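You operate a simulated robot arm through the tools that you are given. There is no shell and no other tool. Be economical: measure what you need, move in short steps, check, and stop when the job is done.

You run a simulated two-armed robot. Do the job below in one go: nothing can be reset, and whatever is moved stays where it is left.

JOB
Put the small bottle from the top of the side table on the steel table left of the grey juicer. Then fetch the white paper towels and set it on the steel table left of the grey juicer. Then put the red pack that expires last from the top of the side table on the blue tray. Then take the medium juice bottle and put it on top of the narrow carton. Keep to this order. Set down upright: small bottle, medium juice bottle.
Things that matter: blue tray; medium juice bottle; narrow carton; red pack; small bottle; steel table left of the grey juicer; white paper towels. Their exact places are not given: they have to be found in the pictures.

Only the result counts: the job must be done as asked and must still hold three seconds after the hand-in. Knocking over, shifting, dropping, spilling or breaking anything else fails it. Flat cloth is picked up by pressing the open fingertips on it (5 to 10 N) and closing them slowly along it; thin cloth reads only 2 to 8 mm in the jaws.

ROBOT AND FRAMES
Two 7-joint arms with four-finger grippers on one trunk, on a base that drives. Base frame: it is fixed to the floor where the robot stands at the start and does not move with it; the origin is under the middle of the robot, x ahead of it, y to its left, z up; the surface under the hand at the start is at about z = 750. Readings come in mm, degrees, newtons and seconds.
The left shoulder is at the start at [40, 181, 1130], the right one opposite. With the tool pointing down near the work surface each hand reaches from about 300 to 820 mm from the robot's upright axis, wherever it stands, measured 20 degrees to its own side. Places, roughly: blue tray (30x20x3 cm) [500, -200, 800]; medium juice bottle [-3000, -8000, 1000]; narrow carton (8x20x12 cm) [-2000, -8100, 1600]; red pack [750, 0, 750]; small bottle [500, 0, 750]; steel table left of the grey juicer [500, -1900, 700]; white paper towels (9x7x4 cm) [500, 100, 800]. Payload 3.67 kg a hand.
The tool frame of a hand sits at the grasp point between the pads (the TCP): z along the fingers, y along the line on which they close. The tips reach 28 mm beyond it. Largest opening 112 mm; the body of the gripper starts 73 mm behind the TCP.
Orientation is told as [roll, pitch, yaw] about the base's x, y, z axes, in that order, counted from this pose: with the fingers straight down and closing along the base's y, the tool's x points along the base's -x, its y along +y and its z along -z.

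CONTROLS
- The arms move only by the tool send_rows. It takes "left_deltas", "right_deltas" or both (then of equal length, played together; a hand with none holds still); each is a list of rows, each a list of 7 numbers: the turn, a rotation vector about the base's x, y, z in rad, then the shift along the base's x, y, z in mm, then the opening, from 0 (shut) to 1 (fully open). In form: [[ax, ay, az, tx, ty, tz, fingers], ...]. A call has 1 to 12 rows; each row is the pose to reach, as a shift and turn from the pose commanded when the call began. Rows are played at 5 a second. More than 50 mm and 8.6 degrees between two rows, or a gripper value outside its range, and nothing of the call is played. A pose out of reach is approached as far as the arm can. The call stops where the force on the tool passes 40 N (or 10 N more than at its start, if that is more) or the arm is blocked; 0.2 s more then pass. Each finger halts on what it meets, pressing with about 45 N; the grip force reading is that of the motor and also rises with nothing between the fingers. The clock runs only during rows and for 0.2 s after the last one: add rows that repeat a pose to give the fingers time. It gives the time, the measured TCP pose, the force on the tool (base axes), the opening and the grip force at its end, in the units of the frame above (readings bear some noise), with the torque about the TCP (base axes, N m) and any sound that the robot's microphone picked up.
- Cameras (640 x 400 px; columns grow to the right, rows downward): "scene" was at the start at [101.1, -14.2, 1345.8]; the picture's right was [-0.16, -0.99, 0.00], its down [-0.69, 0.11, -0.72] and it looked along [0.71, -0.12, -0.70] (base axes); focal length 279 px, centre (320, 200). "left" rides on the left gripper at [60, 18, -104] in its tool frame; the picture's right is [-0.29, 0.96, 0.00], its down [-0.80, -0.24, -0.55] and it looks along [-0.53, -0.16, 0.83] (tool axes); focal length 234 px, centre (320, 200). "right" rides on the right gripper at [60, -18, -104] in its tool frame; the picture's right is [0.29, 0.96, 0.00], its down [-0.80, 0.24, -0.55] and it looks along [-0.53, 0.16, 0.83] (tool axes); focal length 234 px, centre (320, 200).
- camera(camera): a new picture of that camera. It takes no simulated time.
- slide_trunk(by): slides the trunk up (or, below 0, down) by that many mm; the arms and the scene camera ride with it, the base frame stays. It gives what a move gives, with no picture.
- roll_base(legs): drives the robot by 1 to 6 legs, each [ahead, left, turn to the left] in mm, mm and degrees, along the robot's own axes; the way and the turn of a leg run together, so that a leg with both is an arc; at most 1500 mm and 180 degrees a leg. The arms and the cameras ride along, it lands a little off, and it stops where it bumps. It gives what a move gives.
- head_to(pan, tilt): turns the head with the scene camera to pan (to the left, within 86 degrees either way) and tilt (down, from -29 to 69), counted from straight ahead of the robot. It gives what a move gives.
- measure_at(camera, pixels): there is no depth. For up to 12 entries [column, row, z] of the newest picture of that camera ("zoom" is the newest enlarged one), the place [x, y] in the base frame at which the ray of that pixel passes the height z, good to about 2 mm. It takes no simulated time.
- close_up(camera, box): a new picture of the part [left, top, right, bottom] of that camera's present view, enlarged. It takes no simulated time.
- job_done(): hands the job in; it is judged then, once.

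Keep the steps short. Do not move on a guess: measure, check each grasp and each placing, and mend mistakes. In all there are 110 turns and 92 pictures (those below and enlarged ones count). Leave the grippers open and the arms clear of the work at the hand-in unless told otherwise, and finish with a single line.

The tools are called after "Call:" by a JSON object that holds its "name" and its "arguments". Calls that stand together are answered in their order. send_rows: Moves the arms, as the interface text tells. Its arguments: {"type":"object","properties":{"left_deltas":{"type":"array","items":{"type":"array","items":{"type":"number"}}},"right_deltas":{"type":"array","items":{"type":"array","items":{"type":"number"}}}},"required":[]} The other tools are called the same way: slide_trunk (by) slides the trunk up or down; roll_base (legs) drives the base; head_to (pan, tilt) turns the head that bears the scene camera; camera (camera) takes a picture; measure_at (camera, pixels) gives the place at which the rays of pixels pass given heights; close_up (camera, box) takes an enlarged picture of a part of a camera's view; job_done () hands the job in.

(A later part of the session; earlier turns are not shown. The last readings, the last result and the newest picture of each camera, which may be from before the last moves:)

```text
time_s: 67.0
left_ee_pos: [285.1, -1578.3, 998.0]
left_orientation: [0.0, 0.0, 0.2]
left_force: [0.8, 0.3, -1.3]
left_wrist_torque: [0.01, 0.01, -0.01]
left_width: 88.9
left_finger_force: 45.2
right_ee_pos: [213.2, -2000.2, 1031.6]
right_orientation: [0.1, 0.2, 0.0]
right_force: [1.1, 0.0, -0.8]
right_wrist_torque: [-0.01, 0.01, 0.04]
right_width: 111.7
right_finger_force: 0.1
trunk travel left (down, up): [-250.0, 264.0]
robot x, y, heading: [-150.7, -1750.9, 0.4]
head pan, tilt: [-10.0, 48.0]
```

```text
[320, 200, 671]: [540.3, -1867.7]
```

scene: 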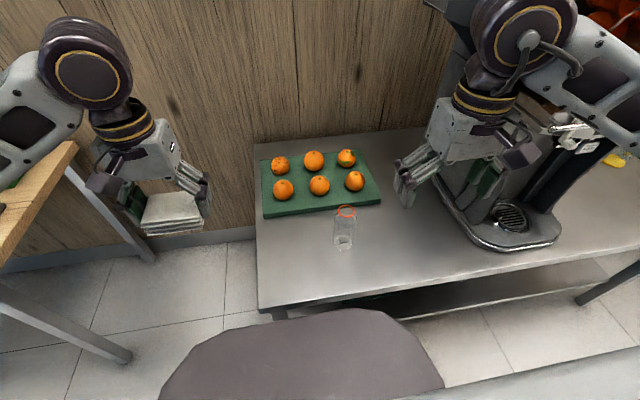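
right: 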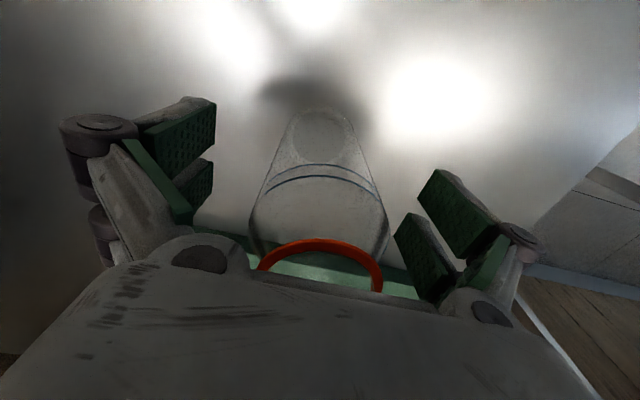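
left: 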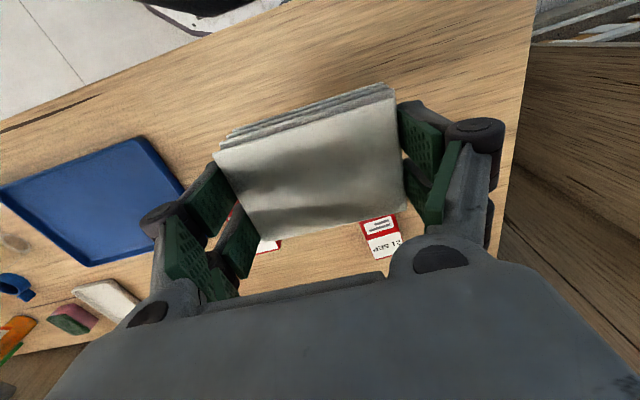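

I'll bring the towels over (375, -1765), then lower to just above the steel.

Call:
{"name": "send_rows", "arguments": {"left_deltas": [[0, 0, 0, 22, -44, 0, 0.65], [0, 0, 0, 44, -88, 0, 0.65], [0, 0, 0, 66, -132, 0, 0.65], [0, 0, 0, 90, -170, -10, 0.65], [0, 0, 0, 90, -187, -45, 0.65], [0, 0, 0, 90, -187, -90, 0.65], [0, 0, 0, 90, -187, -135, 0.65], [0, 0, 0, 90, -187, -180, 0.65], [0, 0, 0, 90, -187, -225, 0.65], [0, 0, 0, 90, -187, -260, 0.65], [0, 0, 0, 90, -187, -280, 0.65]]}}

Call:
{"name": "camera", "arguments": {"camera": "scene"}}

Call:
{"name": "camera", "arguments": {"camera": "left"}}

```text
time_s: 69.5
left_ee_pos: [374.6, -1764.8, 715.7]
left_orientation: [0.0, 0.1, 0.2]
left_force: [0.2, -0.1, 0.4]
left_wrist_torque: [0.01, 0.0, 0.0]
left_width: 88.6
left_finger_force: 45.3
right_ee_pos: [212.8, -2001.4, 1032.2]
right_orientation: [0.1, 0.2, 0.1]
right_force: [0.0, -0.1, 0.4]
right_wrist_torque: [0.0, 0.0, -0.01]
right_width: 112.1
right_finger_force: 0.0
trunk travel left (down, up): [-250.0, 264.0]
robot x, y, heading: [-148.1, -1748.5, 0.1]
head pan, tilt: [-10.0, 48.0]
```

```text
58 pictures are left
```

scene: 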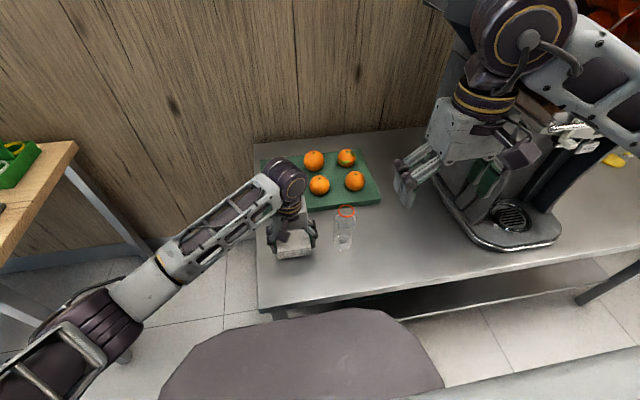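

```text
57 pictures are left
```

left: 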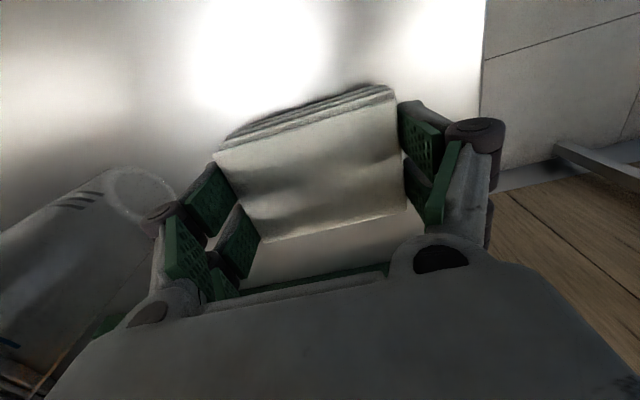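

Clear of the bottle. I'll lower gently until the stack touches.

Call:
{"name": "send_rows", "arguments": {"left_deltas": [[0, 0, 0, 0, 0, -3, 0.65], [0, 0, 0, 0, 0, -5, 0.65], [0, 0, 0, 0, 0, -7, 0.65], [0, 0, 0, 0, 0, -9, 0.65], [0, 0, 0, 0, 0, -9, 0.65]]}}

```text
time_s: 70.7
left_ee_pos: [375.3, -1764.9, 707.8]
left_orientation: [0.0, 0.1, 0.3]
left_force: [0.2, -0.6, -0.2]
left_wrist_torque: [0.02, 0.0, -0.03]
left_width: 88.9
left_finger_force: 45.1
right_ee_pos: [212.6, -2000.8, 1032.3]
right_orientation: [0.1, 0.2, 0.2]
right_force: [-0.4, -0.4, 0.8]
right_wrist_torque: [-0.01, 0.0, 0.01]
right_width: 111.8
right_finger_force: 0.1
trunk travel left (down, up): [-250.0, 264.0]
robot x, y, heading: [-147.3, -1751.5, 0.1]
head pan, tilt: [-10.0, 48.0]
```

Call:
{"name": "send_rows", "arguments": {"left_deltas": [[0, 0, 0, 0, 0, -2, 0.65], [0, 0, 0, 0, 0, -4, 0.65], [0, 0, 0, 0, 0, -5, 0.65], [0, 0, 0, 0, 0, -5, 0.65]]}}

```text
time_s: 71.7
left_ee_pos: [375.2, -1764.4, 703.1]
left_orientation: [-0.1, 0.0, 0.2]
left_force: [0.8, -0.1, -1.1]
left_wrist_torque: [0.0, 0.01, 0.01]
left_width: 88.8
left_finger_force: 44.6
right_ee_pos: [213.0, -2001.1, 1032.1]
right_orientation: [0.1, 0.2, 0.1]
right_force: [-0.7, -1.5, -0.1]
right_wrist_torque: [0.01, 0.03, 0.03]
right_width: 111.9
right_finger_force: 0.1
trunk travel left (down, up): [-250.0, 264.0]
robot x, y, heading: [-152.8, -1754.1, 0.1]
head pan, tilt: [-10.0, 48.0]
```

No contact yet at 703, so I'll continue in fine steps.

Call:
{"name": "send_rows", "arguments": {"left_deltas": [[0, 0, 0, 0, 0, -2, 0.65], [0, 0, 0, 0, 0, -4, 0.65], [0, 0, 0, 0, 0, -6, 0.65], [0, 0, 0, 0, 0, -6, 0.65]]}}

Call:
{"name": "close_up", "arguments": {"camera": "scene", "box": [240, 190, 380, 290]}}

```text
time_s: 72.7
left_ee_pos: [374.9, -1765.2, 700.6]
left_orientation: [-0.1, -0.3, 0.2]
left_force: [3.3, 4.2, 28.2]
left_wrist_torque: [0.13, -0.13, 0.0]
left_width: 88.8
left_finger_force: 44.8
right_ee_pos: [211.3, -2000.8, 1033.3]
right_orientation: [0.1, 0.1, 0.1]
right_force: [-0.2, 0.1, 0.2]
right_wrist_torque: [0.01, 0.01, -0.02]
right_width: 111.8
right_finger_force: 0.0
trunk travel left (down, up): [-250.0, 264.0]
robot x, y, heading: [-149.3, -1748.2, 0.2]
head pan, tilt: [-10.0, 48.0]
```

```text
4.00 times, centred on (310, 240) of scene
```

zoom: 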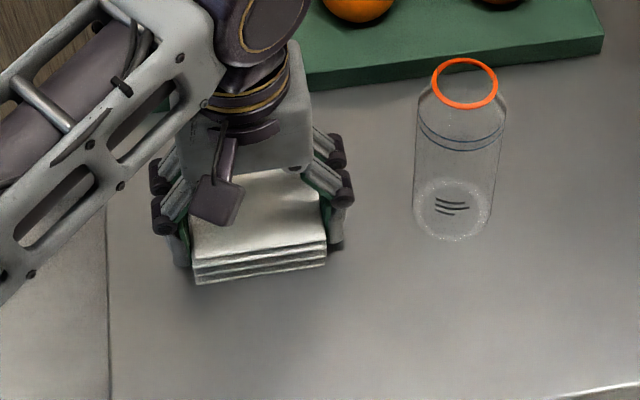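

Contact at 701 with 28 N, so the stack rests on the steel. I'll ease up 1.5 mm, open, and rise.

Call:
{"name": "send_rows", "arguments": {"left_deltas": [[0, 0, 0, 0, 0, 2, 0.65], [0, 0, 0, 0, 0, 2, 0.75], [0, 0, 0, 0, 0, 2, 0.9], [0, 0, 0, 0, 0, 2, 1], [0, 0, 0, 0, 0, 2, 1], [0, 0, 0, 0, 0, 30, 1], [0, 0, 0, 0, 0, 75, 1], [0, 0, 0, 0, 0, 120, 1], [0, 0, 0, 0, 0, 165, 1], [0, 0, 0, 0, 0, 210, 1], [0, 0, 0, 0, 0, 255, 1], [0, 0, 0, 0, 0, 290, 1]]}}

Call:
{"name": "camera", "arguments": {"camera": "scene"}}

```text
time_s: 75.2
left_ee_pos: [373.5, -1767.0, 985.5]
left_orientation: [0.1, 0.1, 0.3]
left_force: [0.2, 0.8, -0.1]
left_wrist_torque: [0.0, -0.06, -0.01]
left_width: 112.0
left_finger_force: 0.1
right_ee_pos: [211.9, -2001.3, 1031.8]
right_orientation: [0.1, 0.1, 0.1]
right_force: [-0.4, -0.6, 0.4]
right_wrist_torque: [-0.01, -0.01, -0.02]
right_width: 112.0
right_finger_force: 0.0
trunk travel left (down, up): [-250.0, 264.0]
robot x, y, heading: [-153.1, -1748.5, -0.2]
head pan, tilt: [-10.0, 48.0]
```

```text
55 pictures are left
```

scene: 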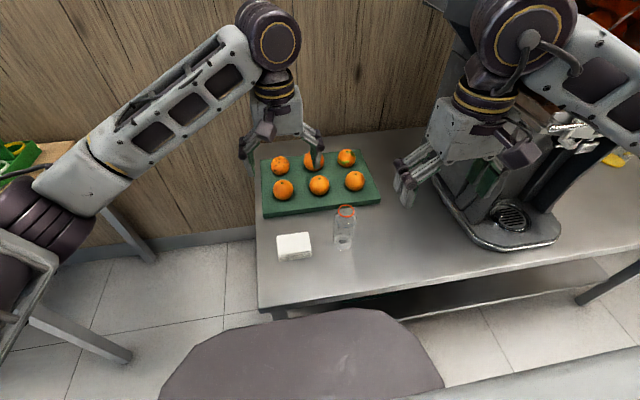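

Towels and bottle are both set. I'll move the left hand outward, back off, and return to the side table.

Call:
{"name": "send_rows", "arguments": {"left_deltas": [[0, 0, 0, 0, 45, 0, 1], [0, 0, 0, 0, 90, 0, 1], [0, 0, 0, 0, 135, 0, 1], [0, 0, 0, 0, 180, 0, 1], [0, 0, 0, 0, 215, 0, 1]]}}

Call:
{"name": "roll_base", "arguments": {"legs": [[-220, 0, 0], [0, 1000, 0], [0, 750, 0], [350, 0, 0]]}}

Call:
{"name": "head_to", "arguments": {"pan": 0, "tilt": 50}}

Call:
{"name": "camera", "arguments": {"camera": "scene"}}

Call:
{"name": "close_up", "arguments": {"camera": "scene", "box": [210, 130, 370, 230]}}

```text
time_s: 76.5
left_ee_pos: [373.2, -1549.3, 986.5]
left_orientation: [0.0, 0.0, 0.2]
left_force: [0.1, -0.1, 0.7]
left_wrist_torque: [-0.01, -0.01, 0.03]
left_width: 112.2
left_finger_force: 0.1
right_ee_pos: [213.0, -2000.4, 1032.4]
right_orientation: [0.1, 0.2, 0.2]
right_force: [-1.0, -0.6, -0.1]
right_wrist_torque: [-0.05, -0.02, -0.01]
right_width: 112.0
right_finger_force: 0.1
trunk travel left (down, up): [-250.0, 264.0]
robot x, y, heading: [-153.7, -1754.2, 0.1]
head pan, tilt: [-10.0, 48.0]
```

```text
time_s: 88.7
left_ee_pos: [497.7, 183.6, 985.8]
left_orientation: [0.0, 0.0, 0.0]
left_force: [-0.4, -0.1, 0.9]
left_wrist_torque: [0.02, 0.03, 0.0]
left_width: 112.0
left_finger_force: 0.0
right_ee_pos: [335.1, -267.0, 1032.7]
right_orientation: [0.0, 0.2, -0.2]
right_force: [-0.7, 0.4, -0.8]
right_wrist_torque: [0.0, 0.01, -0.02]
right_width: 111.8
right_finger_force: 0.1
trunk travel left (down, up): [-250.0, 264.0]
robot x, y, heading: [-29.7, -17.0, -0.2]
head pan, tilt: [-10.0, 48.0]
```

```text
time_s: 89.4
left_ee_pos: [498.6, 184.0, 986.5]
left_orientation: [0.0, 0.0, 0.2]
left_force: [-0.1, -0.1, -1.1]
left_wrist_torque: [0.02, 0.01, 0.04]
left_width: 112.0
left_finger_force: 0.1
right_ee_pos: [335.4, -266.6, 1032.4]
right_orientation: [0.1, 0.1, -0.1]
right_force: [0.5, 0.1, 0.0]
right_wrist_torque: [-0.02, 0.03, 0.0]
right_width: 112.1
right_finger_force: 0.1
trunk travel left (down, up): [-250.0, 264.0]
robot x, y, heading: [-28.5, -17.7, 0.0]
head pan, tilt: [0.0, 50.0]
```

```text
54 pictures are left
```

scene: 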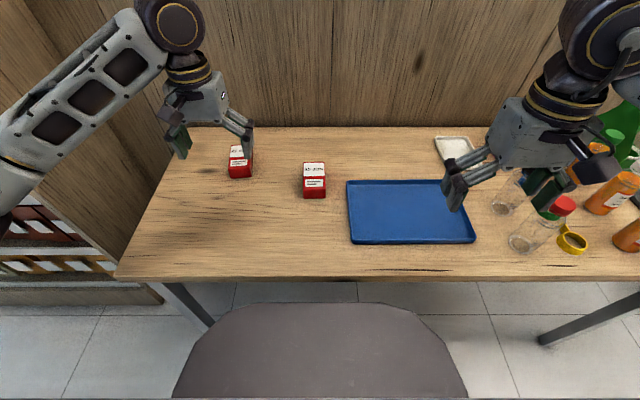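

```text
4.00 times, centred on (290, 180) of scene
```

zoom: 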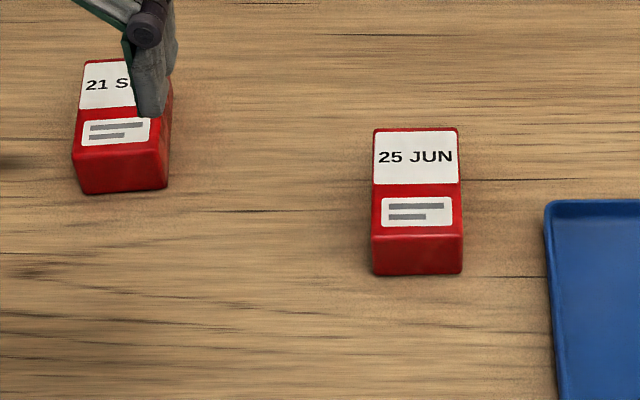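

I'll measure the 21 SEP pack's edges, and the tray.

Call:
{"name": "measure_at", "arguments": {"camera": "zoom", "pixels": [[86, 193, 750], [168, 187, 750], [73, 156, 790], [168, 148, 790], [84, 62, 790], [73, 156, 780], [84, 62, 780], [73, 156, 800], [84, 62, 800]]}}

Call:
{"name": "measure_at", "arguments": {"camera": "scene", "pixels": [[350, 243, 750], [474, 242, 750], [347, 183, 770], [440, 182, 770], [410, 212, 758]]}}

Call:
{"name": "camera", "arguments": {"camera": "left"}}

```text
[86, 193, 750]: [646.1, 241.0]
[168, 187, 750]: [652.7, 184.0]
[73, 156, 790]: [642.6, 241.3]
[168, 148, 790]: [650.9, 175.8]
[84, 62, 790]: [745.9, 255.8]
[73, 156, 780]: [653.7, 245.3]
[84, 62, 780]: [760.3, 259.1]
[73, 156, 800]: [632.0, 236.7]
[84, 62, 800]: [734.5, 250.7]
```

```text
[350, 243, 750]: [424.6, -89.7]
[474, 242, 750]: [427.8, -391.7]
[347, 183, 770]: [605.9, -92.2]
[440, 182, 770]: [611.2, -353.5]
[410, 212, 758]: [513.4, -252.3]
```

```text
52 pictures are left
```

left: 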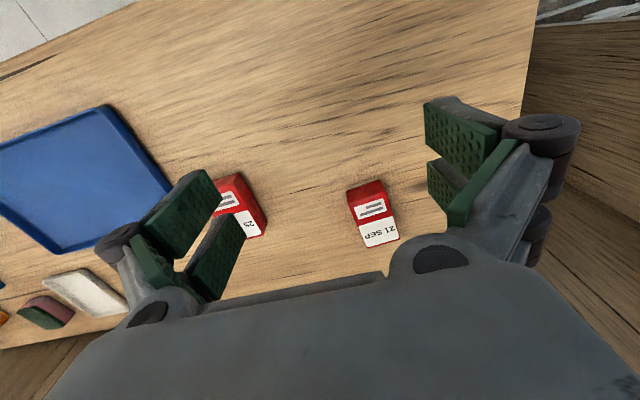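

Call:
{"name": "close_up", "arguments": {"camera": "left", "box": [320, 160, 430, 260]}}

```text
4.00 times, centred on (375, 210) of left
```

zoom: 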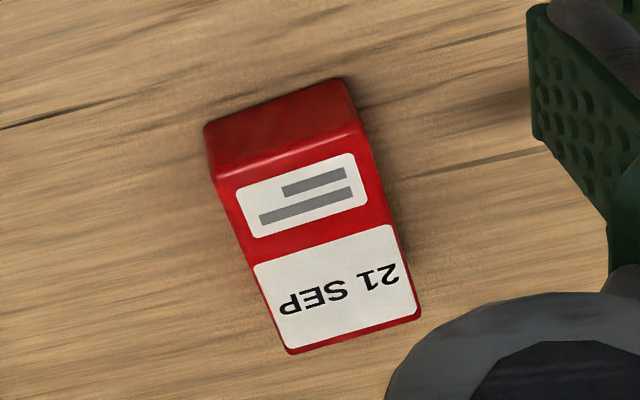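

Call:
{"name": "measure_at", "arguments": {"camera": "zoom", "pixels": [[216, 180, 790], [363, 130, 790], [421, 315, 790], [290, 354, 790], [206, 126, 750], [343, 80, 750], [216, 180, 780], [363, 130, 780], [421, 315, 780], [290, 354, 780]]}}

```text
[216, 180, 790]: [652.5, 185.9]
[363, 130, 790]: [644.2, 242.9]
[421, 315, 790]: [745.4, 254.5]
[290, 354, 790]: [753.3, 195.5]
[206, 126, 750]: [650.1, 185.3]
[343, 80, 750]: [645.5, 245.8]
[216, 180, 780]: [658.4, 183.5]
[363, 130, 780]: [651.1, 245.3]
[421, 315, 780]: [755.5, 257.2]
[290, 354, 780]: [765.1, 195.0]
```

The pack is centred at (699, 220), yaw about 7°, 58 mm wide, top at about 790. I'll drive ahead 50, move the right hand out of the way, and bring the left hand over the pack.

Call:
{"name": "roll_base", "arguments": {"legs": [[50, 0, 0]]}}

Call:
{"name": "send_rows", "arguments": {"right_deltas": [[0, 0, 0, -10, -40, 0, 1], [0, 0, 0, -20, -80, 0, 1], [0, 0, 0, -30, -120, 0, 1], [0, 0, 0, -40, -150, 0, 1], [0, 0, 0, -40, -150, 0, 1]], "left_deltas": [[0, 0, 0.03, 30, 8, 0, 1], [0, 0, 0.06, 60, 16, 0, 1], [0, 0, 0.09, 90, 24, -10, 1], [0, 0, 0.12, 120, 32, -30, 1], [0, 0, 0.12, 150, 36, -60, 1]]}}

Call:
{"name": "camera", "arguments": {"camera": "left"}}

```text
time_s: 90.3
left_ee_pos: [547.7, 184.8, 984.8]
left_orientation: [-0.1, 0.2, 0.1]
left_force: [0.7, 0.2, -0.2]
left_wrist_torque: [-0.01, 0.03, -0.01]
left_width: 112.3
left_finger_force: 0.0
right_ee_pos: [385.9, -266.8, 1032.9]
right_orientation: [0.1, 0.2, -0.1]
right_force: [-0.3, -0.1, -0.1]
right_wrist_torque: [0.02, 0.03, 0.02]
right_width: 112.0
right_finger_force: 0.1
trunk travel left (down, up): [-250.0, 264.0]
robot x, y, heading: [19.7, -19.2, -0.2]
head pan, tilt: [0.0, 50.0]
```

```text
time_s: 91.5
left_ee_pos: [702.3, 222.2, 925.2]
left_orientation: [0.1, 0.0, 7.0]
left_force: [0.2, 0.2, -0.5]
left_wrist_torque: [0.01, 0.04, -0.01]
left_width: 111.9
left_finger_force: 0.0
right_ee_pos: [347.5, -416.8, 1031.0]
right_orientation: [0.1, 0.3, 0.0]
right_force: [0.7, -1.1, -0.5]
right_wrist_torque: [0.0, 0.06, 0.01]
right_width: 112.0
right_finger_force: 0.1
trunk travel left (down, up): [-250.0, 264.0]
robot x, y, heading: [20.7, -19.7, 0.3]
head pan, tilt: [0.0, 50.0]
```

```text
50 pictures are left
```

left: 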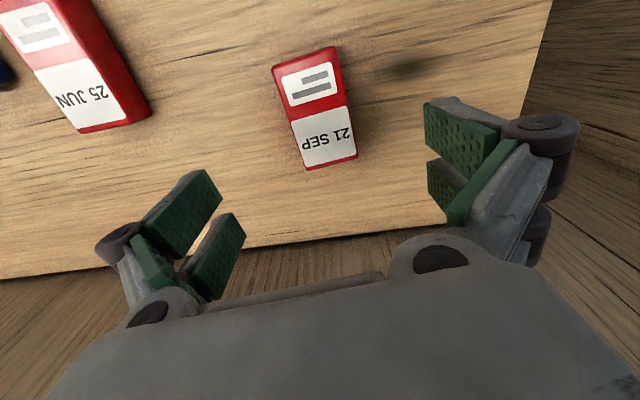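

Call:
{"name": "measure_at", "arguments": {"camera": "left", "pixels": [[305, 170, 790], [357, 158, 790], [338, 58, 790], [275, 75, 790]]}}

```text
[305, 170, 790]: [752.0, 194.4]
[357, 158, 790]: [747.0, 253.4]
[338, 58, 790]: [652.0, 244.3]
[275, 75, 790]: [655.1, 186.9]
```

The hand is centred over the pack. I'll lower to z 785 and close.

Call:
{"name": "send_rows", "arguments": {"left_deltas": [[0, 0, 0, 0, -2, -45, 1], [0, 0, 0, 0, -2, -90, 1], [0, 0, 0, 0, -2, -125, 1], [0, 0, 0, 0, -2, -139, 1], [0, 0, 0, 0, -2, -139, 1], [0, 0, 0, 0, -2, -139, 0.7], [0, 0, 0, 0, -2, -139, 0.5], [0, 0, 0, 0, -2, -139, 0.4], [0, 0, 0, 0, -2, -139, 0.4], [0, 0, 0, 0, -2, -120, 0.4], [0, 0, 0, 0, -2, -80, 0.4]]}}

Call:
{"name": "camera", "arguments": {"camera": "left"}}

```text
time_s: 94.0
left_ee_pos: [697.7, 216.9, 847.2]
left_orientation: [0.0, 0.0, 7.0]
left_force: [0.2, 0.5, -1.6]
left_wrist_torque: [0.02, -0.02, -0.01]
left_width: 61.6
left_finger_force: 45.2
right_ee_pos: [344.9, -417.7, 1032.7]
right_orientation: [0.1, 0.0, -0.1]
right_force: [0.1, 0.0, 1.4]
right_wrist_torque: [0.02, -0.01, 0.01]
right_width: 111.8
right_finger_force: 0.0
trunk travel left (down, up): [-250.0, 264.0]
robot x, y, heading: [24.1, -14.9, -0.1]
head pan, tilt: [0.0, 50.0]
```

```text
49 pictures are left
```

left: 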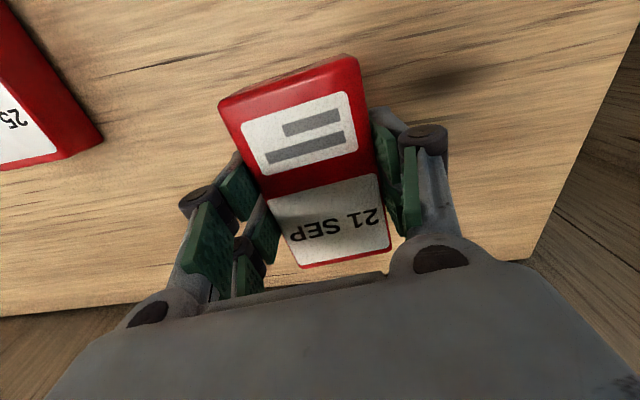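

Held. I'll raise it and carry over to the tray's left part at (515, -185).

Call:
{"name": "send_rows", "arguments": {"left_deltas": [[0, 0, 0, 0, 0, 45, 0.4], [0, 0, 0, 0, 0, 85, 0.4], [0, 0, -0.02, -20, -42, 85, 0.4], [0, 0, -0.04, -40, -84, 85, 0.4], [0, 0, -0.06, -60, -126, 85, 0.4], [0, 0, -0.08, -80, -168, 85, 0.4], [0, 0, -0.1, -100, -210, 85, 0.4], [0, 0, -0.12, -120, -252, 85, 0.4], [0, 0, -0.12, -140, -294, 85, 0.4], [0, 0, -0.12, -160, -336, 85, 0.4], [0, 0, -0.12, -180, -378, 85, 0.4], [0, 0, -0.12, -183, -402, 85, 0.4]]}}

Call:
{"name": "camera", "arguments": {"camera": "scene"}}

```text
time_s: 96.5
left_ee_pos: [513.9, -185.2, 931.9]
left_orientation: [0.1, 0.0, 0.1]
left_force: [-0.7, -0.3, -2.9]
left_wrist_torque: [-0.03, 0.01, 0.04]
left_width: 61.8
left_finger_force: 45.3
right_ee_pos: [345.1, -417.4, 1032.1]
right_orientation: [0.3, 0.2, -0.2]
right_force: [0.3, 0.1, 0.3]
right_wrist_torque: [0.03, 0.0, -0.02]
right_width: 112.2
right_finger_force: 0.0
trunk travel left (down, up): [-250.0, 264.0]
robot x, y, heading: [18.5, -17.0, -0.1]
head pan, tilt: [0.0, 50.0]
```

```text
48 pictures are left
```

scene: 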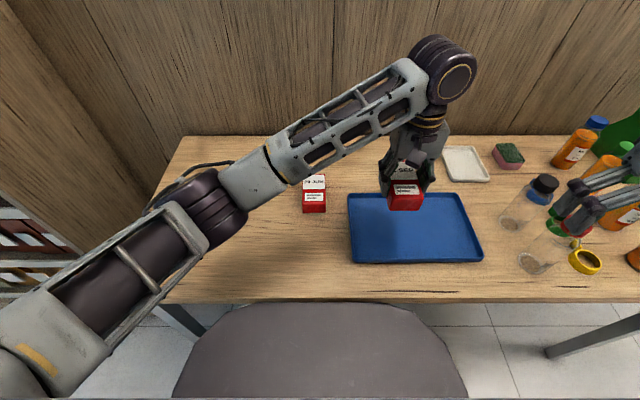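

Call:
{"name": "send_rows", "arguments": {"left_deltas": [[0, 0, 0, 0, 0, -45, 0.4], [0, 0, 0, 0, 0, -90, 0.4], [0, 0, 0, 0, 0, -120, 0.4], [0, 0, 0, 0, 0, -130, 0.4], [0, 0, 0, 0, 0, -134, 0.4], [0, 0, 0, 0, 0, -137, 0.4], [0, 0, 0, 0, 0, -140, 0.4], [0, 0, 0, 0, 0, -140, 0.4]]}}

Call:
{"name": "close_up", "arguments": {"camera": "scene", "box": [330, 130, 490, 270]}}

```text
time_s: 98.3
left_ee_pos: [513.3, -183.5, 792.0]
left_orientation: [0.0, 0.0, 0.2]
left_force: [-0.2, 0.6, 3.0]
left_wrist_torque: [0.07, 0.2, 0.0]
left_width: 61.4
left_finger_force: 45.2
right_ee_pos: [344.9, -415.5, 1032.9]
right_orientation: [0.1, 0.2, -0.2]
right_force: [-0.1, 0.8, 0.5]
right_wrist_torque: [0.02, 0.0, -0.02]
right_width: 111.9
right_finger_force: 0.0
trunk travel left (down, up): [-250.0, 264.0]
robot x, y, heading: [18.3, -17.2, 0.0]
head pan, tilt: [0.0, 50.0]
```

```text
2.86 times, centred on (410, 200) of scene
```

zoom: 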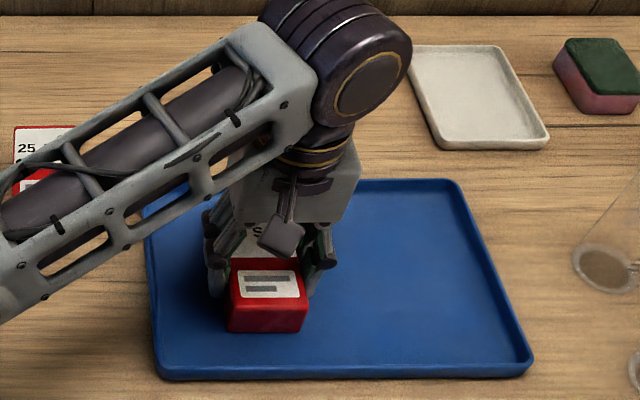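

Contact has just started (3 N). I'll go 1 mm lower, release, and rise.

Call:
{"name": "send_rows", "arguments": {"left_deltas": [[0, 0, 0, 0, 0, -1, 0.4], [0, 0, 0, 0, 0, -1, 0.55], [0, 0, 0, 0, 0, -1, 0.7], [0, 0, 0, 0, 0, -1, 0.9], [0, 0, 0, 0, 0, -1, 0.9], [0, 0, 0, 0, 0, 25, 0.9], [0, 0, 0, 0, 0, 70, 0.9], [0, 0, 0, 0, 0, 115, 1], [0, 0, 0, 0, 0, 160, 1], [0, 0, 0, 0, 0, 200, 1]]}}

Call:
{"name": "camera", "arguments": {"camera": "left"}}

```text
time_s: 100.5
left_ee_pos: [513.0, -183.5, 990.9]
left_orientation: [0.1, -0.1, 0.1]
left_force: [0.1, -0.5, -0.6]
left_wrist_torque: [0.02, 0.01, 0.0]
left_width: 112.0
left_finger_force: 0.0
right_ee_pos: [344.0, -415.7, 1032.3]
right_orientation: [0.1, 0.2, -0.1]
right_force: [0.2, 0.3, 0.0]
right_wrist_torque: [0.01, 0.01, 0.01]
right_width: 112.1
right_finger_force: 0.0
trunk travel left (down, up): [-250.0, 264.0]
robot x, y, heading: [20.3, -19.4, -0.1]
head pan, tilt: [0.0, 50.0]
```

```text
46 pictures are left
```

left: 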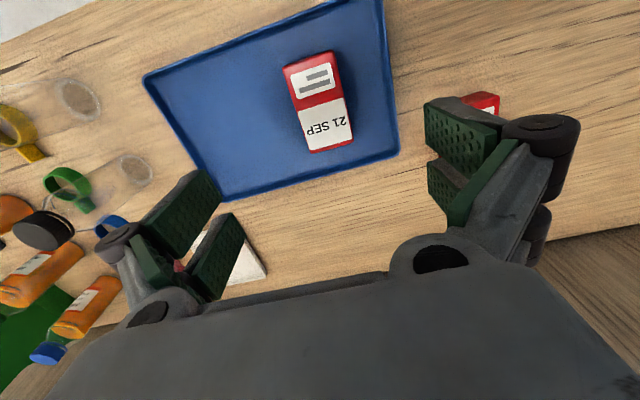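

The pack sits in the tray. Next is the far trip: I'll tuck both arms in, back away from the table, turn right and look down the aisle.

Call:
{"name": "send_rows", "arguments": {"left_deltas": [[0, 0, 0, -15, 45, 5, 1], [0, 0, 0, -30, 90, 10, 1], [0, 0, 0, -45, 135, 20, 1], [0, 0, 0, -60, 180, 30, 1], [0, 0, 0, -75, 225, 40, 1], [0, 0, 0, -90, 270, 40, 1], [0, 0, 0, -105, 315, 40, 1], [0, 0, 0, -120, 360, 40, 1], [0, 0, 0, -150, 390, 40, 1]], "right_deltas": [[0, 0, 0, 0, 20, 0, 1], [0, 0, 0, 0, 40, 0, 1], [0, 0, 0, 0, 60, 0, 1], [0, 0, 0, 5, 80, 0, 1], [0, 0, 0, 5, 100, 0, 1], [0, 0, 0, 10, 120, 0, 1], [0, 0, 0, 10, 140, 0, 1], [0, 0, 0, 15, 160, 0, 1], [0, 0, 0, 15, 180, 0, 1]]}}

Call:
{"name": "roll_base", "arguments": {"legs": [[-900, 0, 0], [0, 0, -90]]}}

Call:
{"name": "head_to", "arguments": {"pan": 0, "tilt": 12}}

Call:
{"name": "camera", "arguments": {"camera": "scene"}}

```text
time_s: 102.5
left_ee_pos: [363.2, 205.3, 1032.1]
left_orientation: [0.0, -0.1, 0.1]
left_force: [-0.1, 0.5, -0.3]
left_wrist_torque: [-0.01, -0.06, -0.03]
left_width: 111.6
left_finger_force: 0.0
right_ee_pos: [358.4, -237.2, 1030.6]
right_orientation: [0.0, 0.0, 0.0]
right_force: [0.0, 1.3, 1.0]
right_wrist_torque: [0.01, -0.03, 0.02]
right_width: 112.1
right_finger_force: 0.0
trunk travel left (down, up): [-250.0, 264.0]
robot x, y, heading: [21.1, -15.4, -0.1]
head pan, tilt: [0.0, 50.0]
```

```text
time_s: 111.7
left_ee_pos: [-664.8, -364.6, 1031.5]
left_orientation: [0.0, 0.0, -90.8]
left_force: [0.5, 0.4, -0.4]
left_wrist_torque: [-0.02, 0.02, 0.0]
left_width: 111.9
left_finger_force: 0.1
right_ee_pos: [-1108.3, -349.7, 1031.3]
right_orientation: [0.1, 0.1, -91.0]
right_force: [-0.5, -0.1, -0.1]
right_wrist_torque: [-0.01, 0.02, -0.03]
right_width: 112.2
right_finger_force: 0.1
trunk travel left (down, up): [-250.0, 264.0]
robot x, y, heading: [-880.4, -16.9, -90.8]
head pan, tilt: [0.0, 50.0]
```

```text
time_s: 112.7
left_ee_pos: [-664.8, -362.5, 1031.3]
left_orientation: [0.0, 0.0, -90.7]
left_force: [-1.6, -0.6, -0.1]
left_wrist_torque: [0.03, -0.05, 0.01]
left_width: 111.9
left_finger_force: 0.1
right_ee_pos: [-1107.6, -349.6, 1030.7]
right_orientation: [0.1, 0.2, -90.9]
right_force: [-0.7, 0.5, 0.1]
right_wrist_torque: [-0.05, -0.01, 0.02]
right_width: 111.9
right_finger_force: 0.1
trunk travel left (down, up): [-250.0, 264.0]
robot x, y, heading: [-881.3, -13.8, -91.1]
head pan, tilt: [0.0, 12.0]
```

```text
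45 pictures are left
```

scene: 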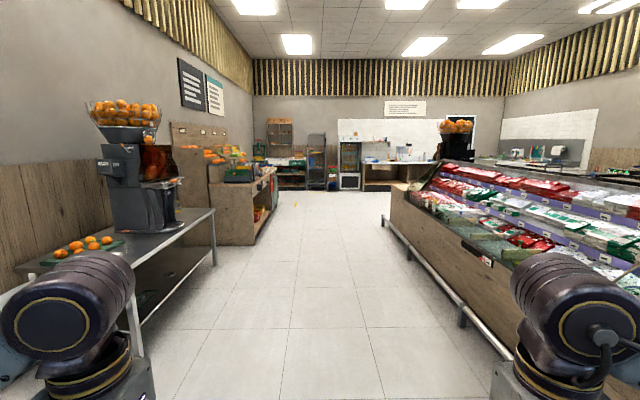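

I see the far wall counter around columns 340–435. I'll zoom there.

Call:
{"name": "close_up", "arguments": {"camera": "scene", "box": [250, 100, 450, 225]}}

```text
3.20 times, centred on (350, 162) of scene
```

zoom: 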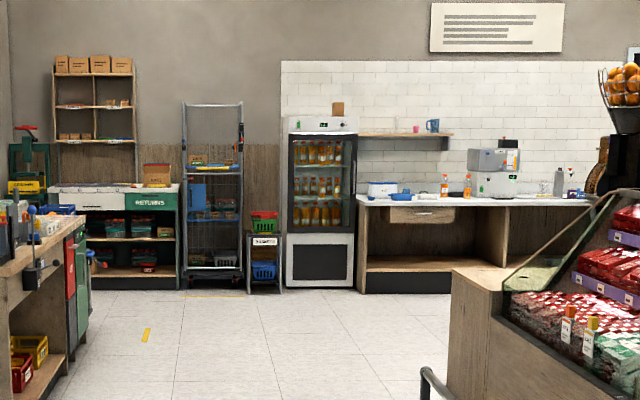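

The narrow carton seems to stand on top of the drinks fridge, and the juice bottles stand on the counter. I'll check corridor clearances on the floor.

Call:
{"name": "measure_at", "arguments": {"camera": "scene", "pixels": [[252, 244, 0], [275, 205, 0], [382, 222, 0], [465, 322, 0], [340, 190, 0], [362, 192, 0], [390, 186, 0]]}}

```text
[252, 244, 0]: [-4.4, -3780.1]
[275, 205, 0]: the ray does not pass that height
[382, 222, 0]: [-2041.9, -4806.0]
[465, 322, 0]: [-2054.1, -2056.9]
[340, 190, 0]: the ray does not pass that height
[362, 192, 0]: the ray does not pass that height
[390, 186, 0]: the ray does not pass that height
```

The corridor is free between x -2000 and 0. I'll drive 5.2 m down it and look.

Call:
{"name": "roll_base", "arguments": {"legs": [[1500, 0, 0], [1500, 0, 0], [1500, 0, 0], [800, 0, 0]]}}

Call:
{"name": "head_to", "arguments": {"pan": -30, "tilt": 8}}

Call:
{"name": "camera", "arguments": {"camera": "scene"}}

```text
time_s: 138.8
left_ee_pos: [-607.1, -5630.4, 1031.5]
left_orientation: [0.1, -0.1, -89.5]
left_force: [0.2, -0.2, 0.5]
left_wrist_torque: [0.04, -0.02, -0.04]
left_width: 111.9
left_finger_force: 0.1
right_ee_pos: [-1048.7, -5627.6, 1032.1]
right_orientation: [0.1, 0.2, -89.6]
right_force: [0.5, -0.2, -0.4]
right_wrist_torque: [0.03, -0.03, 0.0]
right_width: 111.8
right_finger_force: 0.0
trunk travel left (down, up): [-250.0, 264.0]
robot x, y, heading: [-825.3, -5291.2, -89.9]
head pan, tilt: [0.0, 12.0]
```

```text
time_s: 139.7
left_ee_pos: [-606.4, -5631.3, 1032.5]
left_orientation: [0.0, 0.0, -89.5]
left_force: [0.7, 0.1, 0.4]
left_wrist_torque: [0.0, 0.03, 0.01]
left_width: 112.0
left_finger_force: 0.1
right_ee_pos: [-1048.6, -5628.3, 1031.4]
right_orientation: [0.1, 0.2, -89.7]
right_force: [0.6, -0.7, 0.0]
right_wrist_torque: [0.0, -0.04, 0.01]
right_width: 112.3
right_finger_force: 0.1
trunk travel left (down, up): [-250.0, 264.0]
robot x, y, heading: [-831.2, -5286.9, -89.5]
head pan, tilt: [-30.0, 8.0]
```

```text
43 pictures are left
```

scene: 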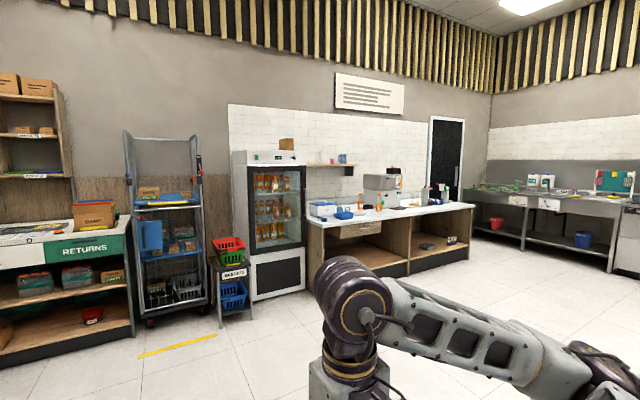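

The bottles stand on the counter, and the carton on the fridge. I'll drive ahead, then right, to face them.

Call:
{"name": "roll_base", "arguments": {"legs": [[1400, 0, 0], [0, -1400, 0]]}}

Call:
{"name": "head_to", "arguments": {"pan": -10, "tilt": 5}}

Call:
{"name": "camera", "arguments": {"camera": "scene"}}

```text
time_s: 153.8
left_ee_pos: [-2026.7, -7029.9, 1032.0]
left_orientation: [0.0, 0.0, -90.0]
left_force: [-0.4, -0.3, -0.5]
left_wrist_torque: [0.0, -0.02, -0.03]
left_width: 112.1
left_finger_force: 0.0
right_ee_pos: [-2468.5, -7022.9, 1031.0]
right_orientation: [0.1, 0.2, -90.2]
right_force: [0.3, 0.2, -0.3]
right_wrist_torque: [-0.03, -0.03, 0.03]
right_width: 112.1
right_finger_force: 0.1
trunk travel left (down, up): [-250.0, 264.0]
robot x, y, heading: [-2246.3, -6688.9, -90.1]
head pan, tilt: [-30.0, 8.0]
```

```text
time_s: 154.6
left_ee_pos: [-2027.0, -7030.8, 1031.9]
left_orientation: [0.0, -0.1, -90.0]
left_force: [0.7, 0.2, -0.1]
left_wrist_torque: [0.01, -0.02, 0.01]
left_width: 112.1
left_finger_force: 0.1
right_ee_pos: [-2468.9, -7023.6, 1032.1]
right_orientation: [0.1, 0.1, -90.1]
right_force: [0.3, -1.0, -0.2]
right_wrist_torque: [0.03, 0.01, 0.0]
right_width: 111.9
right_finger_force: 0.1
trunk travel left (down, up): [-250.0, 264.0]
robot x, y, heading: [-2244.0, -6688.4, -90.1]
head pan, tilt: [-10.0, 5.0]
```

```text
42 pictures are left
```

scene: 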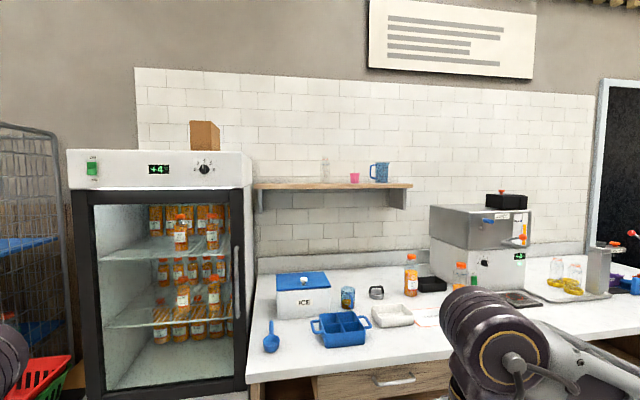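

Call:
{"name": "close_up", "arguments": {"camera": "scene", "box": [380, 220, 620, 330]}}

Call:
{"name": "close_up", "arguments": {"camera": "scene", "box": [130, 100, 430, 260]}}

```text
2.67 times, centred on (500, 275) of scene
```

zoom: 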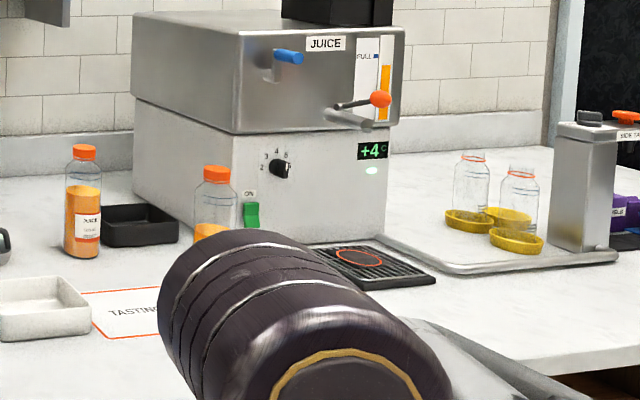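

```text
2.13 times, centred on (280, 180) of scene
```

zoom: 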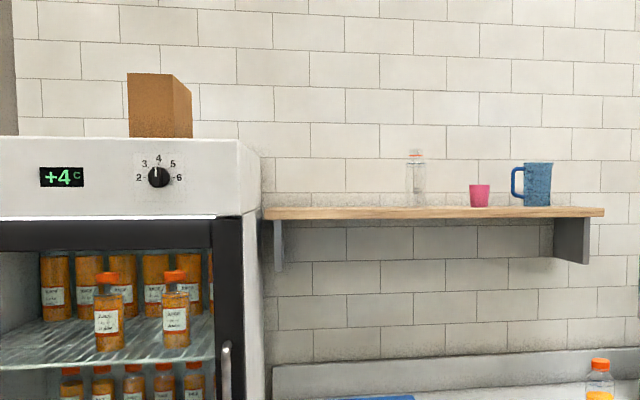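

Call:
{"name": "measure_at", "arguments": {"camera": "scene", "pixels": [[410, 296, 900], [460, 300, 900], [247, 384, 900], [525, 360, 900], [206, 150, 1600], [190, 150, 1600], [218, 153, 1600], [70, 155, 1550], [250, 155, 1550]]}}

Call:
{"name": "slide_trunk", "arguments": {"by": 200}}

Call:
{"name": "roll_base", "arguments": {"legs": [[0, -550, 0]]}}

Call:
{"name": "head_to", "arguments": {"pan": 0, "tilt": 25}}

Call:
{"name": "camera", "arguments": {"camera": "scene"}}

```text
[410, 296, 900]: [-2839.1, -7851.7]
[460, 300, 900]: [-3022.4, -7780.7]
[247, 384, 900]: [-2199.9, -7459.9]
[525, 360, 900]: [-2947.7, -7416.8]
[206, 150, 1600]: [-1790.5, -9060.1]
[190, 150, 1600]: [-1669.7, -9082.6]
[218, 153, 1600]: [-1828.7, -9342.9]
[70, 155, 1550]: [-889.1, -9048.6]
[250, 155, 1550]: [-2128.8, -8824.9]
```

```text
time_s: 156.8
left_ee_pos: [-2026.7, -7030.3, 1232.0]
left_orientation: [0.0, -0.1, -90.0]
left_force: [-0.4, 1.2, -1.0]
left_wrist_torque: [0.0, 0.01, 0.02]
left_width: 111.9
left_finger_force: 0.1
right_ee_pos: [-2469.8, -7022.5, 1230.9]
right_orientation: [0.1, 0.2, -90.2]
right_force: [0.1, -0.3, -0.2]
right_wrist_torque: [0.02, -0.01, 0.01]
right_width: 111.9
right_finger_force: 0.0
trunk travel left (down, up): [-450.0, 64.0]
robot x, y, heading: [-2247.5, -6690.9, -90.0]
head pan, tilt: [-10.0, 5.0]
```

```text
time_s: 160.0
left_ee_pos: [-2567.2, -7029.9, 1230.7]
left_orientation: [0.0, 0.0, -89.9]
left_force: [0.0, 0.4, 0.7]
left_wrist_torque: [-0.01, 0.01, 0.01]
left_width: 112.0
left_finger_force: 0.0
right_ee_pos: [-3010.2, -7023.3, 1231.6]
right_orientation: [0.1, 0.0, -90.1]
right_force: [0.1, 0.5, -0.1]
right_wrist_torque: [-0.02, 0.02, 0.02]
right_width: 111.9
right_finger_force: 0.1
trunk travel left (down, up): [-450.0, 64.0]
robot x, y, heading: [-2784.1, -6686.4, -89.6]
head pan, tilt: [-10.0, 5.0]
```

```text
time_s: 160.8
left_ee_pos: [-2570.1, -7029.1, 1231.6]
left_orientation: [0.0, 0.0, -89.8]
left_force: [-0.6, 0.2, 0.2]
left_wrist_torque: [-0.01, -0.02, -0.06]
left_width: 112.4
left_finger_force: 0.0
right_ee_pos: [-3011.9, -7024.8, 1232.5]
right_orientation: [0.0, 0.1, -90.1]
right_force: [0.3, 0.4, -0.4]
right_wrist_torque: [-0.02, -0.04, 0.0]
right_width: 111.9
right_finger_force: 0.1
trunk travel left (down, up): [-450.0, 64.0]
robot x, y, heading: [-2789.3, -6687.5, -90.3]
head pan, tilt: [0.0, 25.0]
```

```text
39 pictures are left
```

scene: 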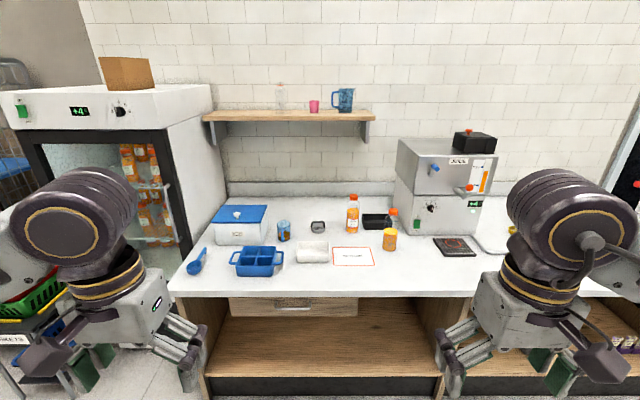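

Call:
{"name": "close_up", "arguments": {"camera": "scene", "box": [320, 180, 420, 270]}}

Call:
{"name": "measure_at", "arguments": {"camera": "scene", "pixels": [[352, 230, 900], [392, 228, 900], [389, 248, 900], [180, 298, 900], [445, 295, 900], [352, 196, 1080], [97, 60, 1720], [212, 110, 1500]]}}

```text
4.44 times, centred on (370, 225) of scene
```

zoom: 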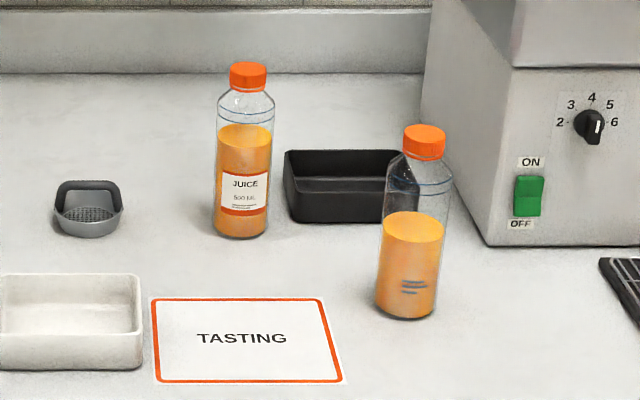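

```text
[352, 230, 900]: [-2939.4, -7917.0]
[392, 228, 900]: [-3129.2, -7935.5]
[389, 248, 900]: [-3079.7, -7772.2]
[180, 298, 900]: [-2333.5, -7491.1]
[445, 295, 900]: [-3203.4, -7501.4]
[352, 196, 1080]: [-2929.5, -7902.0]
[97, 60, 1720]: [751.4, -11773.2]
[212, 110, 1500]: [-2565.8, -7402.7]
```

Two bottles stand on the counter: the rear one is labelled "JUICE 500 ML", the front one shows no label from here. I'll zoom on the label and on the fridge bottles.

Call:
{"name": "close_up", "arguments": {"camera": "scene", "box": [340, 190, 405, 255]}}

Call:
{"name": "close_up", "arguments": {"camera": "scene", "box": [110, 135, 190, 250]}}

```text
6.15 times, centred on (372, 222) of scene
```

zoom: 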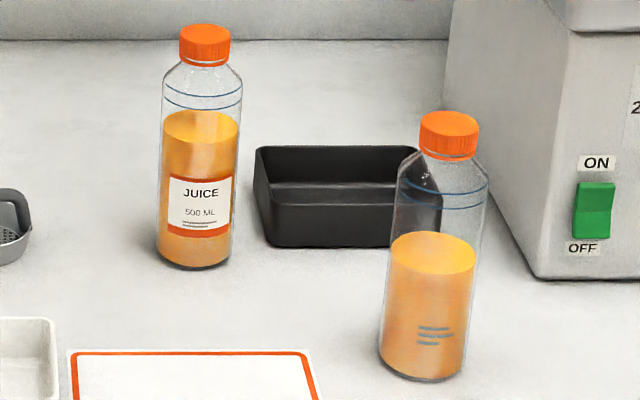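

```text
3.48 times, centred on (150, 192) of scene
```

zoom: 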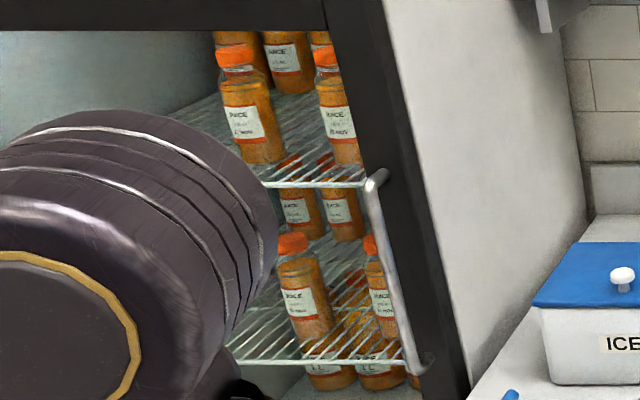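

The rear bottle reads "500 ML" and the fridge ones seem to read "1 L". I'll drive a bit closer and right to see the rest of the counter and the front bottle from its side.

Call:
{"name": "roll_base", "arguments": {"legs": [[330, -450, 0]]}}

Call:
{"name": "head_to", "arguments": {"pan": 0, "tilt": 35}}

Call:
{"name": "camera", "arguments": {"camera": "scene"}}

Call:
{"name": "camera", "arguments": {"camera": "right"}}

```text
time_s: 164.0
left_ee_pos: [-3018.8, -7346.7, 1232.1]
left_orientation: [-0.1, 0.0, -89.7]
left_force: [-0.4, -0.2, 0.7]
left_wrist_torque: [-0.01, -0.01, 0.01]
left_width: 112.1
left_finger_force: 0.0
right_ee_pos: [-3460.0, -7344.5, 1231.3]
right_orientation: [0.1, 0.1, -89.7]
right_force: [-0.1, 0.1, -0.8]
right_wrist_torque: [0.03, 0.02, 0.02]
right_width: 111.9
right_finger_force: 0.0
trunk travel left (down, up): [-450.0, 64.0]
robot x, y, heading: [-3241.1, -7004.2, -89.7]
head pan, tilt: [0.0, 25.0]
```

```text
time_s: 164.7
left_ee_pos: [-3019.0, -7348.5, 1232.3]
left_orientation: [0.0, 0.0, -89.6]
left_force: [-0.1, 0.4, 0.7]
left_wrist_torque: [0.0, 0.01, -0.01]
left_width: 111.8
left_finger_force: 0.0
right_ee_pos: [-3461.8, -7344.2, 1232.0]
right_orientation: [0.1, 0.2, -89.8]
right_force: [0.1, 0.3, 0.0]
right_wrist_torque: [0.02, -0.02, 0.0]
right_width: 111.9
right_finger_force: 0.0
trunk travel left (down, up): [-450.0, 64.0]
robot x, y, heading: [-3239.0, -7006.2, -89.7]
head pan, tilt: [0.0, 35.0]
```

```text
35 pictures are left
```

scene: 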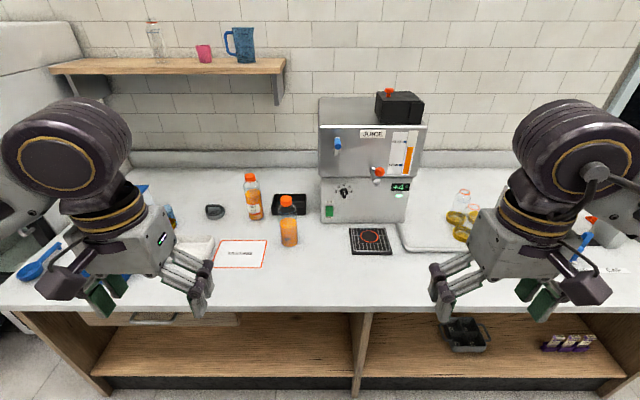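

```text
34 pictures are left
```

right: 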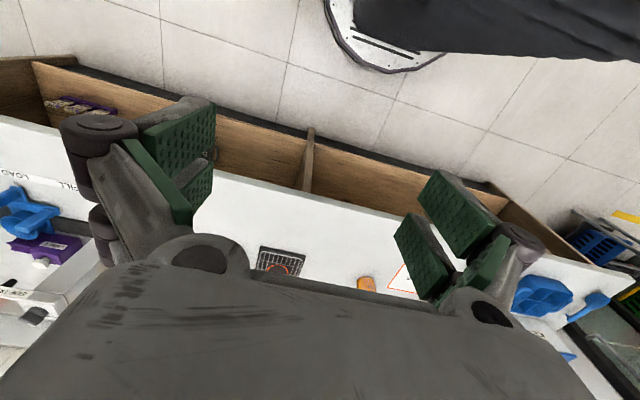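

Call:
{"name": "close_up", "arguments": {"camera": "scene", "box": [225, 155, 325, 265]}}

Call:
{"name": "measure_at", "arguments": {"camera": "scene", "pixels": [[257, 215, 900], [290, 242, 900], [250, 177, 1080], [250, 177, 1060], [287, 202, 1060], [287, 202, 1080], [287, 202, 1100], [250, 177, 1100], [390, 312, 900]]}}

```text
3.64 times, centred on (275, 210) of scene
```

zoom: 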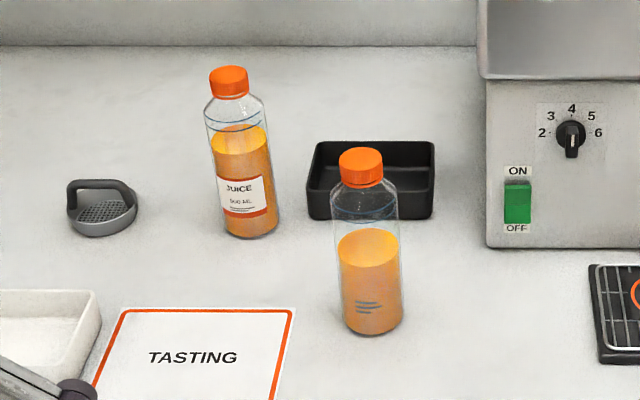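

```text
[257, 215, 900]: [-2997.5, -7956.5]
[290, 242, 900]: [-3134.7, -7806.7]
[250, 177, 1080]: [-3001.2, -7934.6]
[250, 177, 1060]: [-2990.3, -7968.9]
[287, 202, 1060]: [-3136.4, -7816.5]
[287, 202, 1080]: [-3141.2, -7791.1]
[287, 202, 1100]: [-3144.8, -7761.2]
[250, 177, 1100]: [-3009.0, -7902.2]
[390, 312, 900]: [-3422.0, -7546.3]
```

The corrected counter height comes out at about 805, with the rear labelled bottle near (-2962, -8085) and the front one near (-3120, -7905). They look the same size. Before choosing, I want to see the front bottle's hidden side, so I'll drive up and look across it with the left hand's camera turned sideways.

Call:
{"name": "roll_base", "arguments": {"legs": [[230, 0, 0]]}}

Call:
{"name": "send_rows", "arguments": {"left_deltas": [[0, 0, -0.14, 5, -30, -15, 1], [0, 0, -0.28, 10, -60, -30, 1], [0, 0, -0.42, 15, -90, -45, 1], [0, 0, -0.56, 20, -120, -60, 1], [0, 0, -0.7, 25, -150, -75, 1], [0, 0, -0.84, 30, -180, -90, 1], [0, 0, -0.98, 34, -210, -105, 1], [0, 0, -1.12, 38, -240, -120, 1], [0, 0, -1.26, 42, -270, -135, 1], [0, 0, -1.4, 46, -300, -150, 1], [0, 0, -1.54, 50, -325, -160, 1], [0, 0, -1.57, 50, -340, -165, 1]]}}

Call:
{"name": "camera", "arguments": {"camera": "left"}}

```text
time_s: 166.5
left_ee_pos: [-3019.1, -7582.9, 1231.2]
left_orientation: [0.0, -0.1, -89.9]
left_force: [-0.3, -1.1, -0.3]
left_wrist_torque: [0.01, 0.01, -0.01]
left_width: 112.0
left_finger_force: 0.1
right_ee_pos: [-3461.8, -7577.3, 1231.9]
right_orientation: [0.1, 0.1, -90.0]
right_force: [-0.1, -0.2, 1.5]
right_wrist_torque: [0.02, 0.01, 0.02]
right_width: 112.1
right_finger_force: 0.1
trunk travel left (down, up): [-450.0, 64.0]
robot x, y, heading: [-3239.2, -7237.9, -90.0]
head pan, tilt: [0.0, 35.0]
```

```text
time_s: 169.1
left_ee_pos: [-2967.7, -7922.8, 1066.0]
left_orientation: [0.0, 0.0, -179.8]
left_force: [-0.7, 0.1, 0.0]
left_wrist_torque: [0.02, -0.05, -0.01]
left_width: 112.0
left_finger_force: 0.0
right_ee_pos: [-3461.2, -7577.7, 1231.8]
right_orientation: [0.1, 0.2, -90.0]
right_force: [-1.0, 0.1, 0.2]
right_wrist_torque: [0.04, -0.03, 0.01]
right_width: 112.2
right_finger_force: 0.0
trunk travel left (down, up): [-450.0, 64.0]
robot x, y, heading: [-3239.1, -7236.5, -89.9]
head pan, tilt: [0.0, 35.0]
```

```text
32 pictures are left
```

left: 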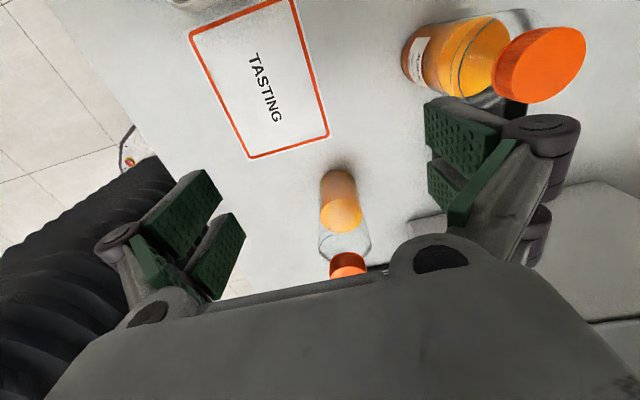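

Call:
{"name": "close_up", "arguments": {"camera": "left", "box": [280, 150, 400, 280]}}

Call:
{"name": "measure_at", "arguments": {"camera": "left", "pixels": [[540, 68, 995], [348, 265, 995], [340, 190, 805], [420, 60, 805]]}}

```text
3.08 times, centred on (340, 215) of left
```

zoom: 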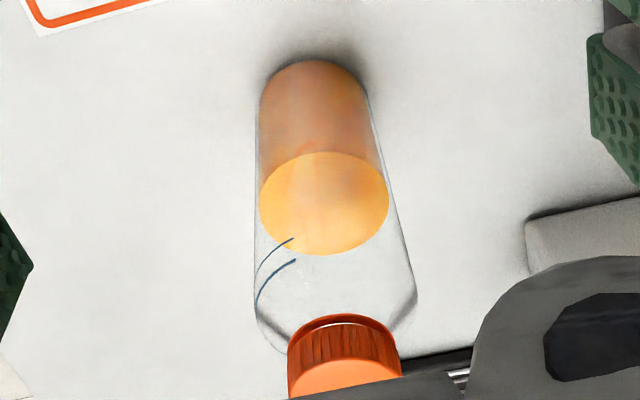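

```text
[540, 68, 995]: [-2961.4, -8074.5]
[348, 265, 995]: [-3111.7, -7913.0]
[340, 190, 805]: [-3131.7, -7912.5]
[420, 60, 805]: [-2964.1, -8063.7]
```

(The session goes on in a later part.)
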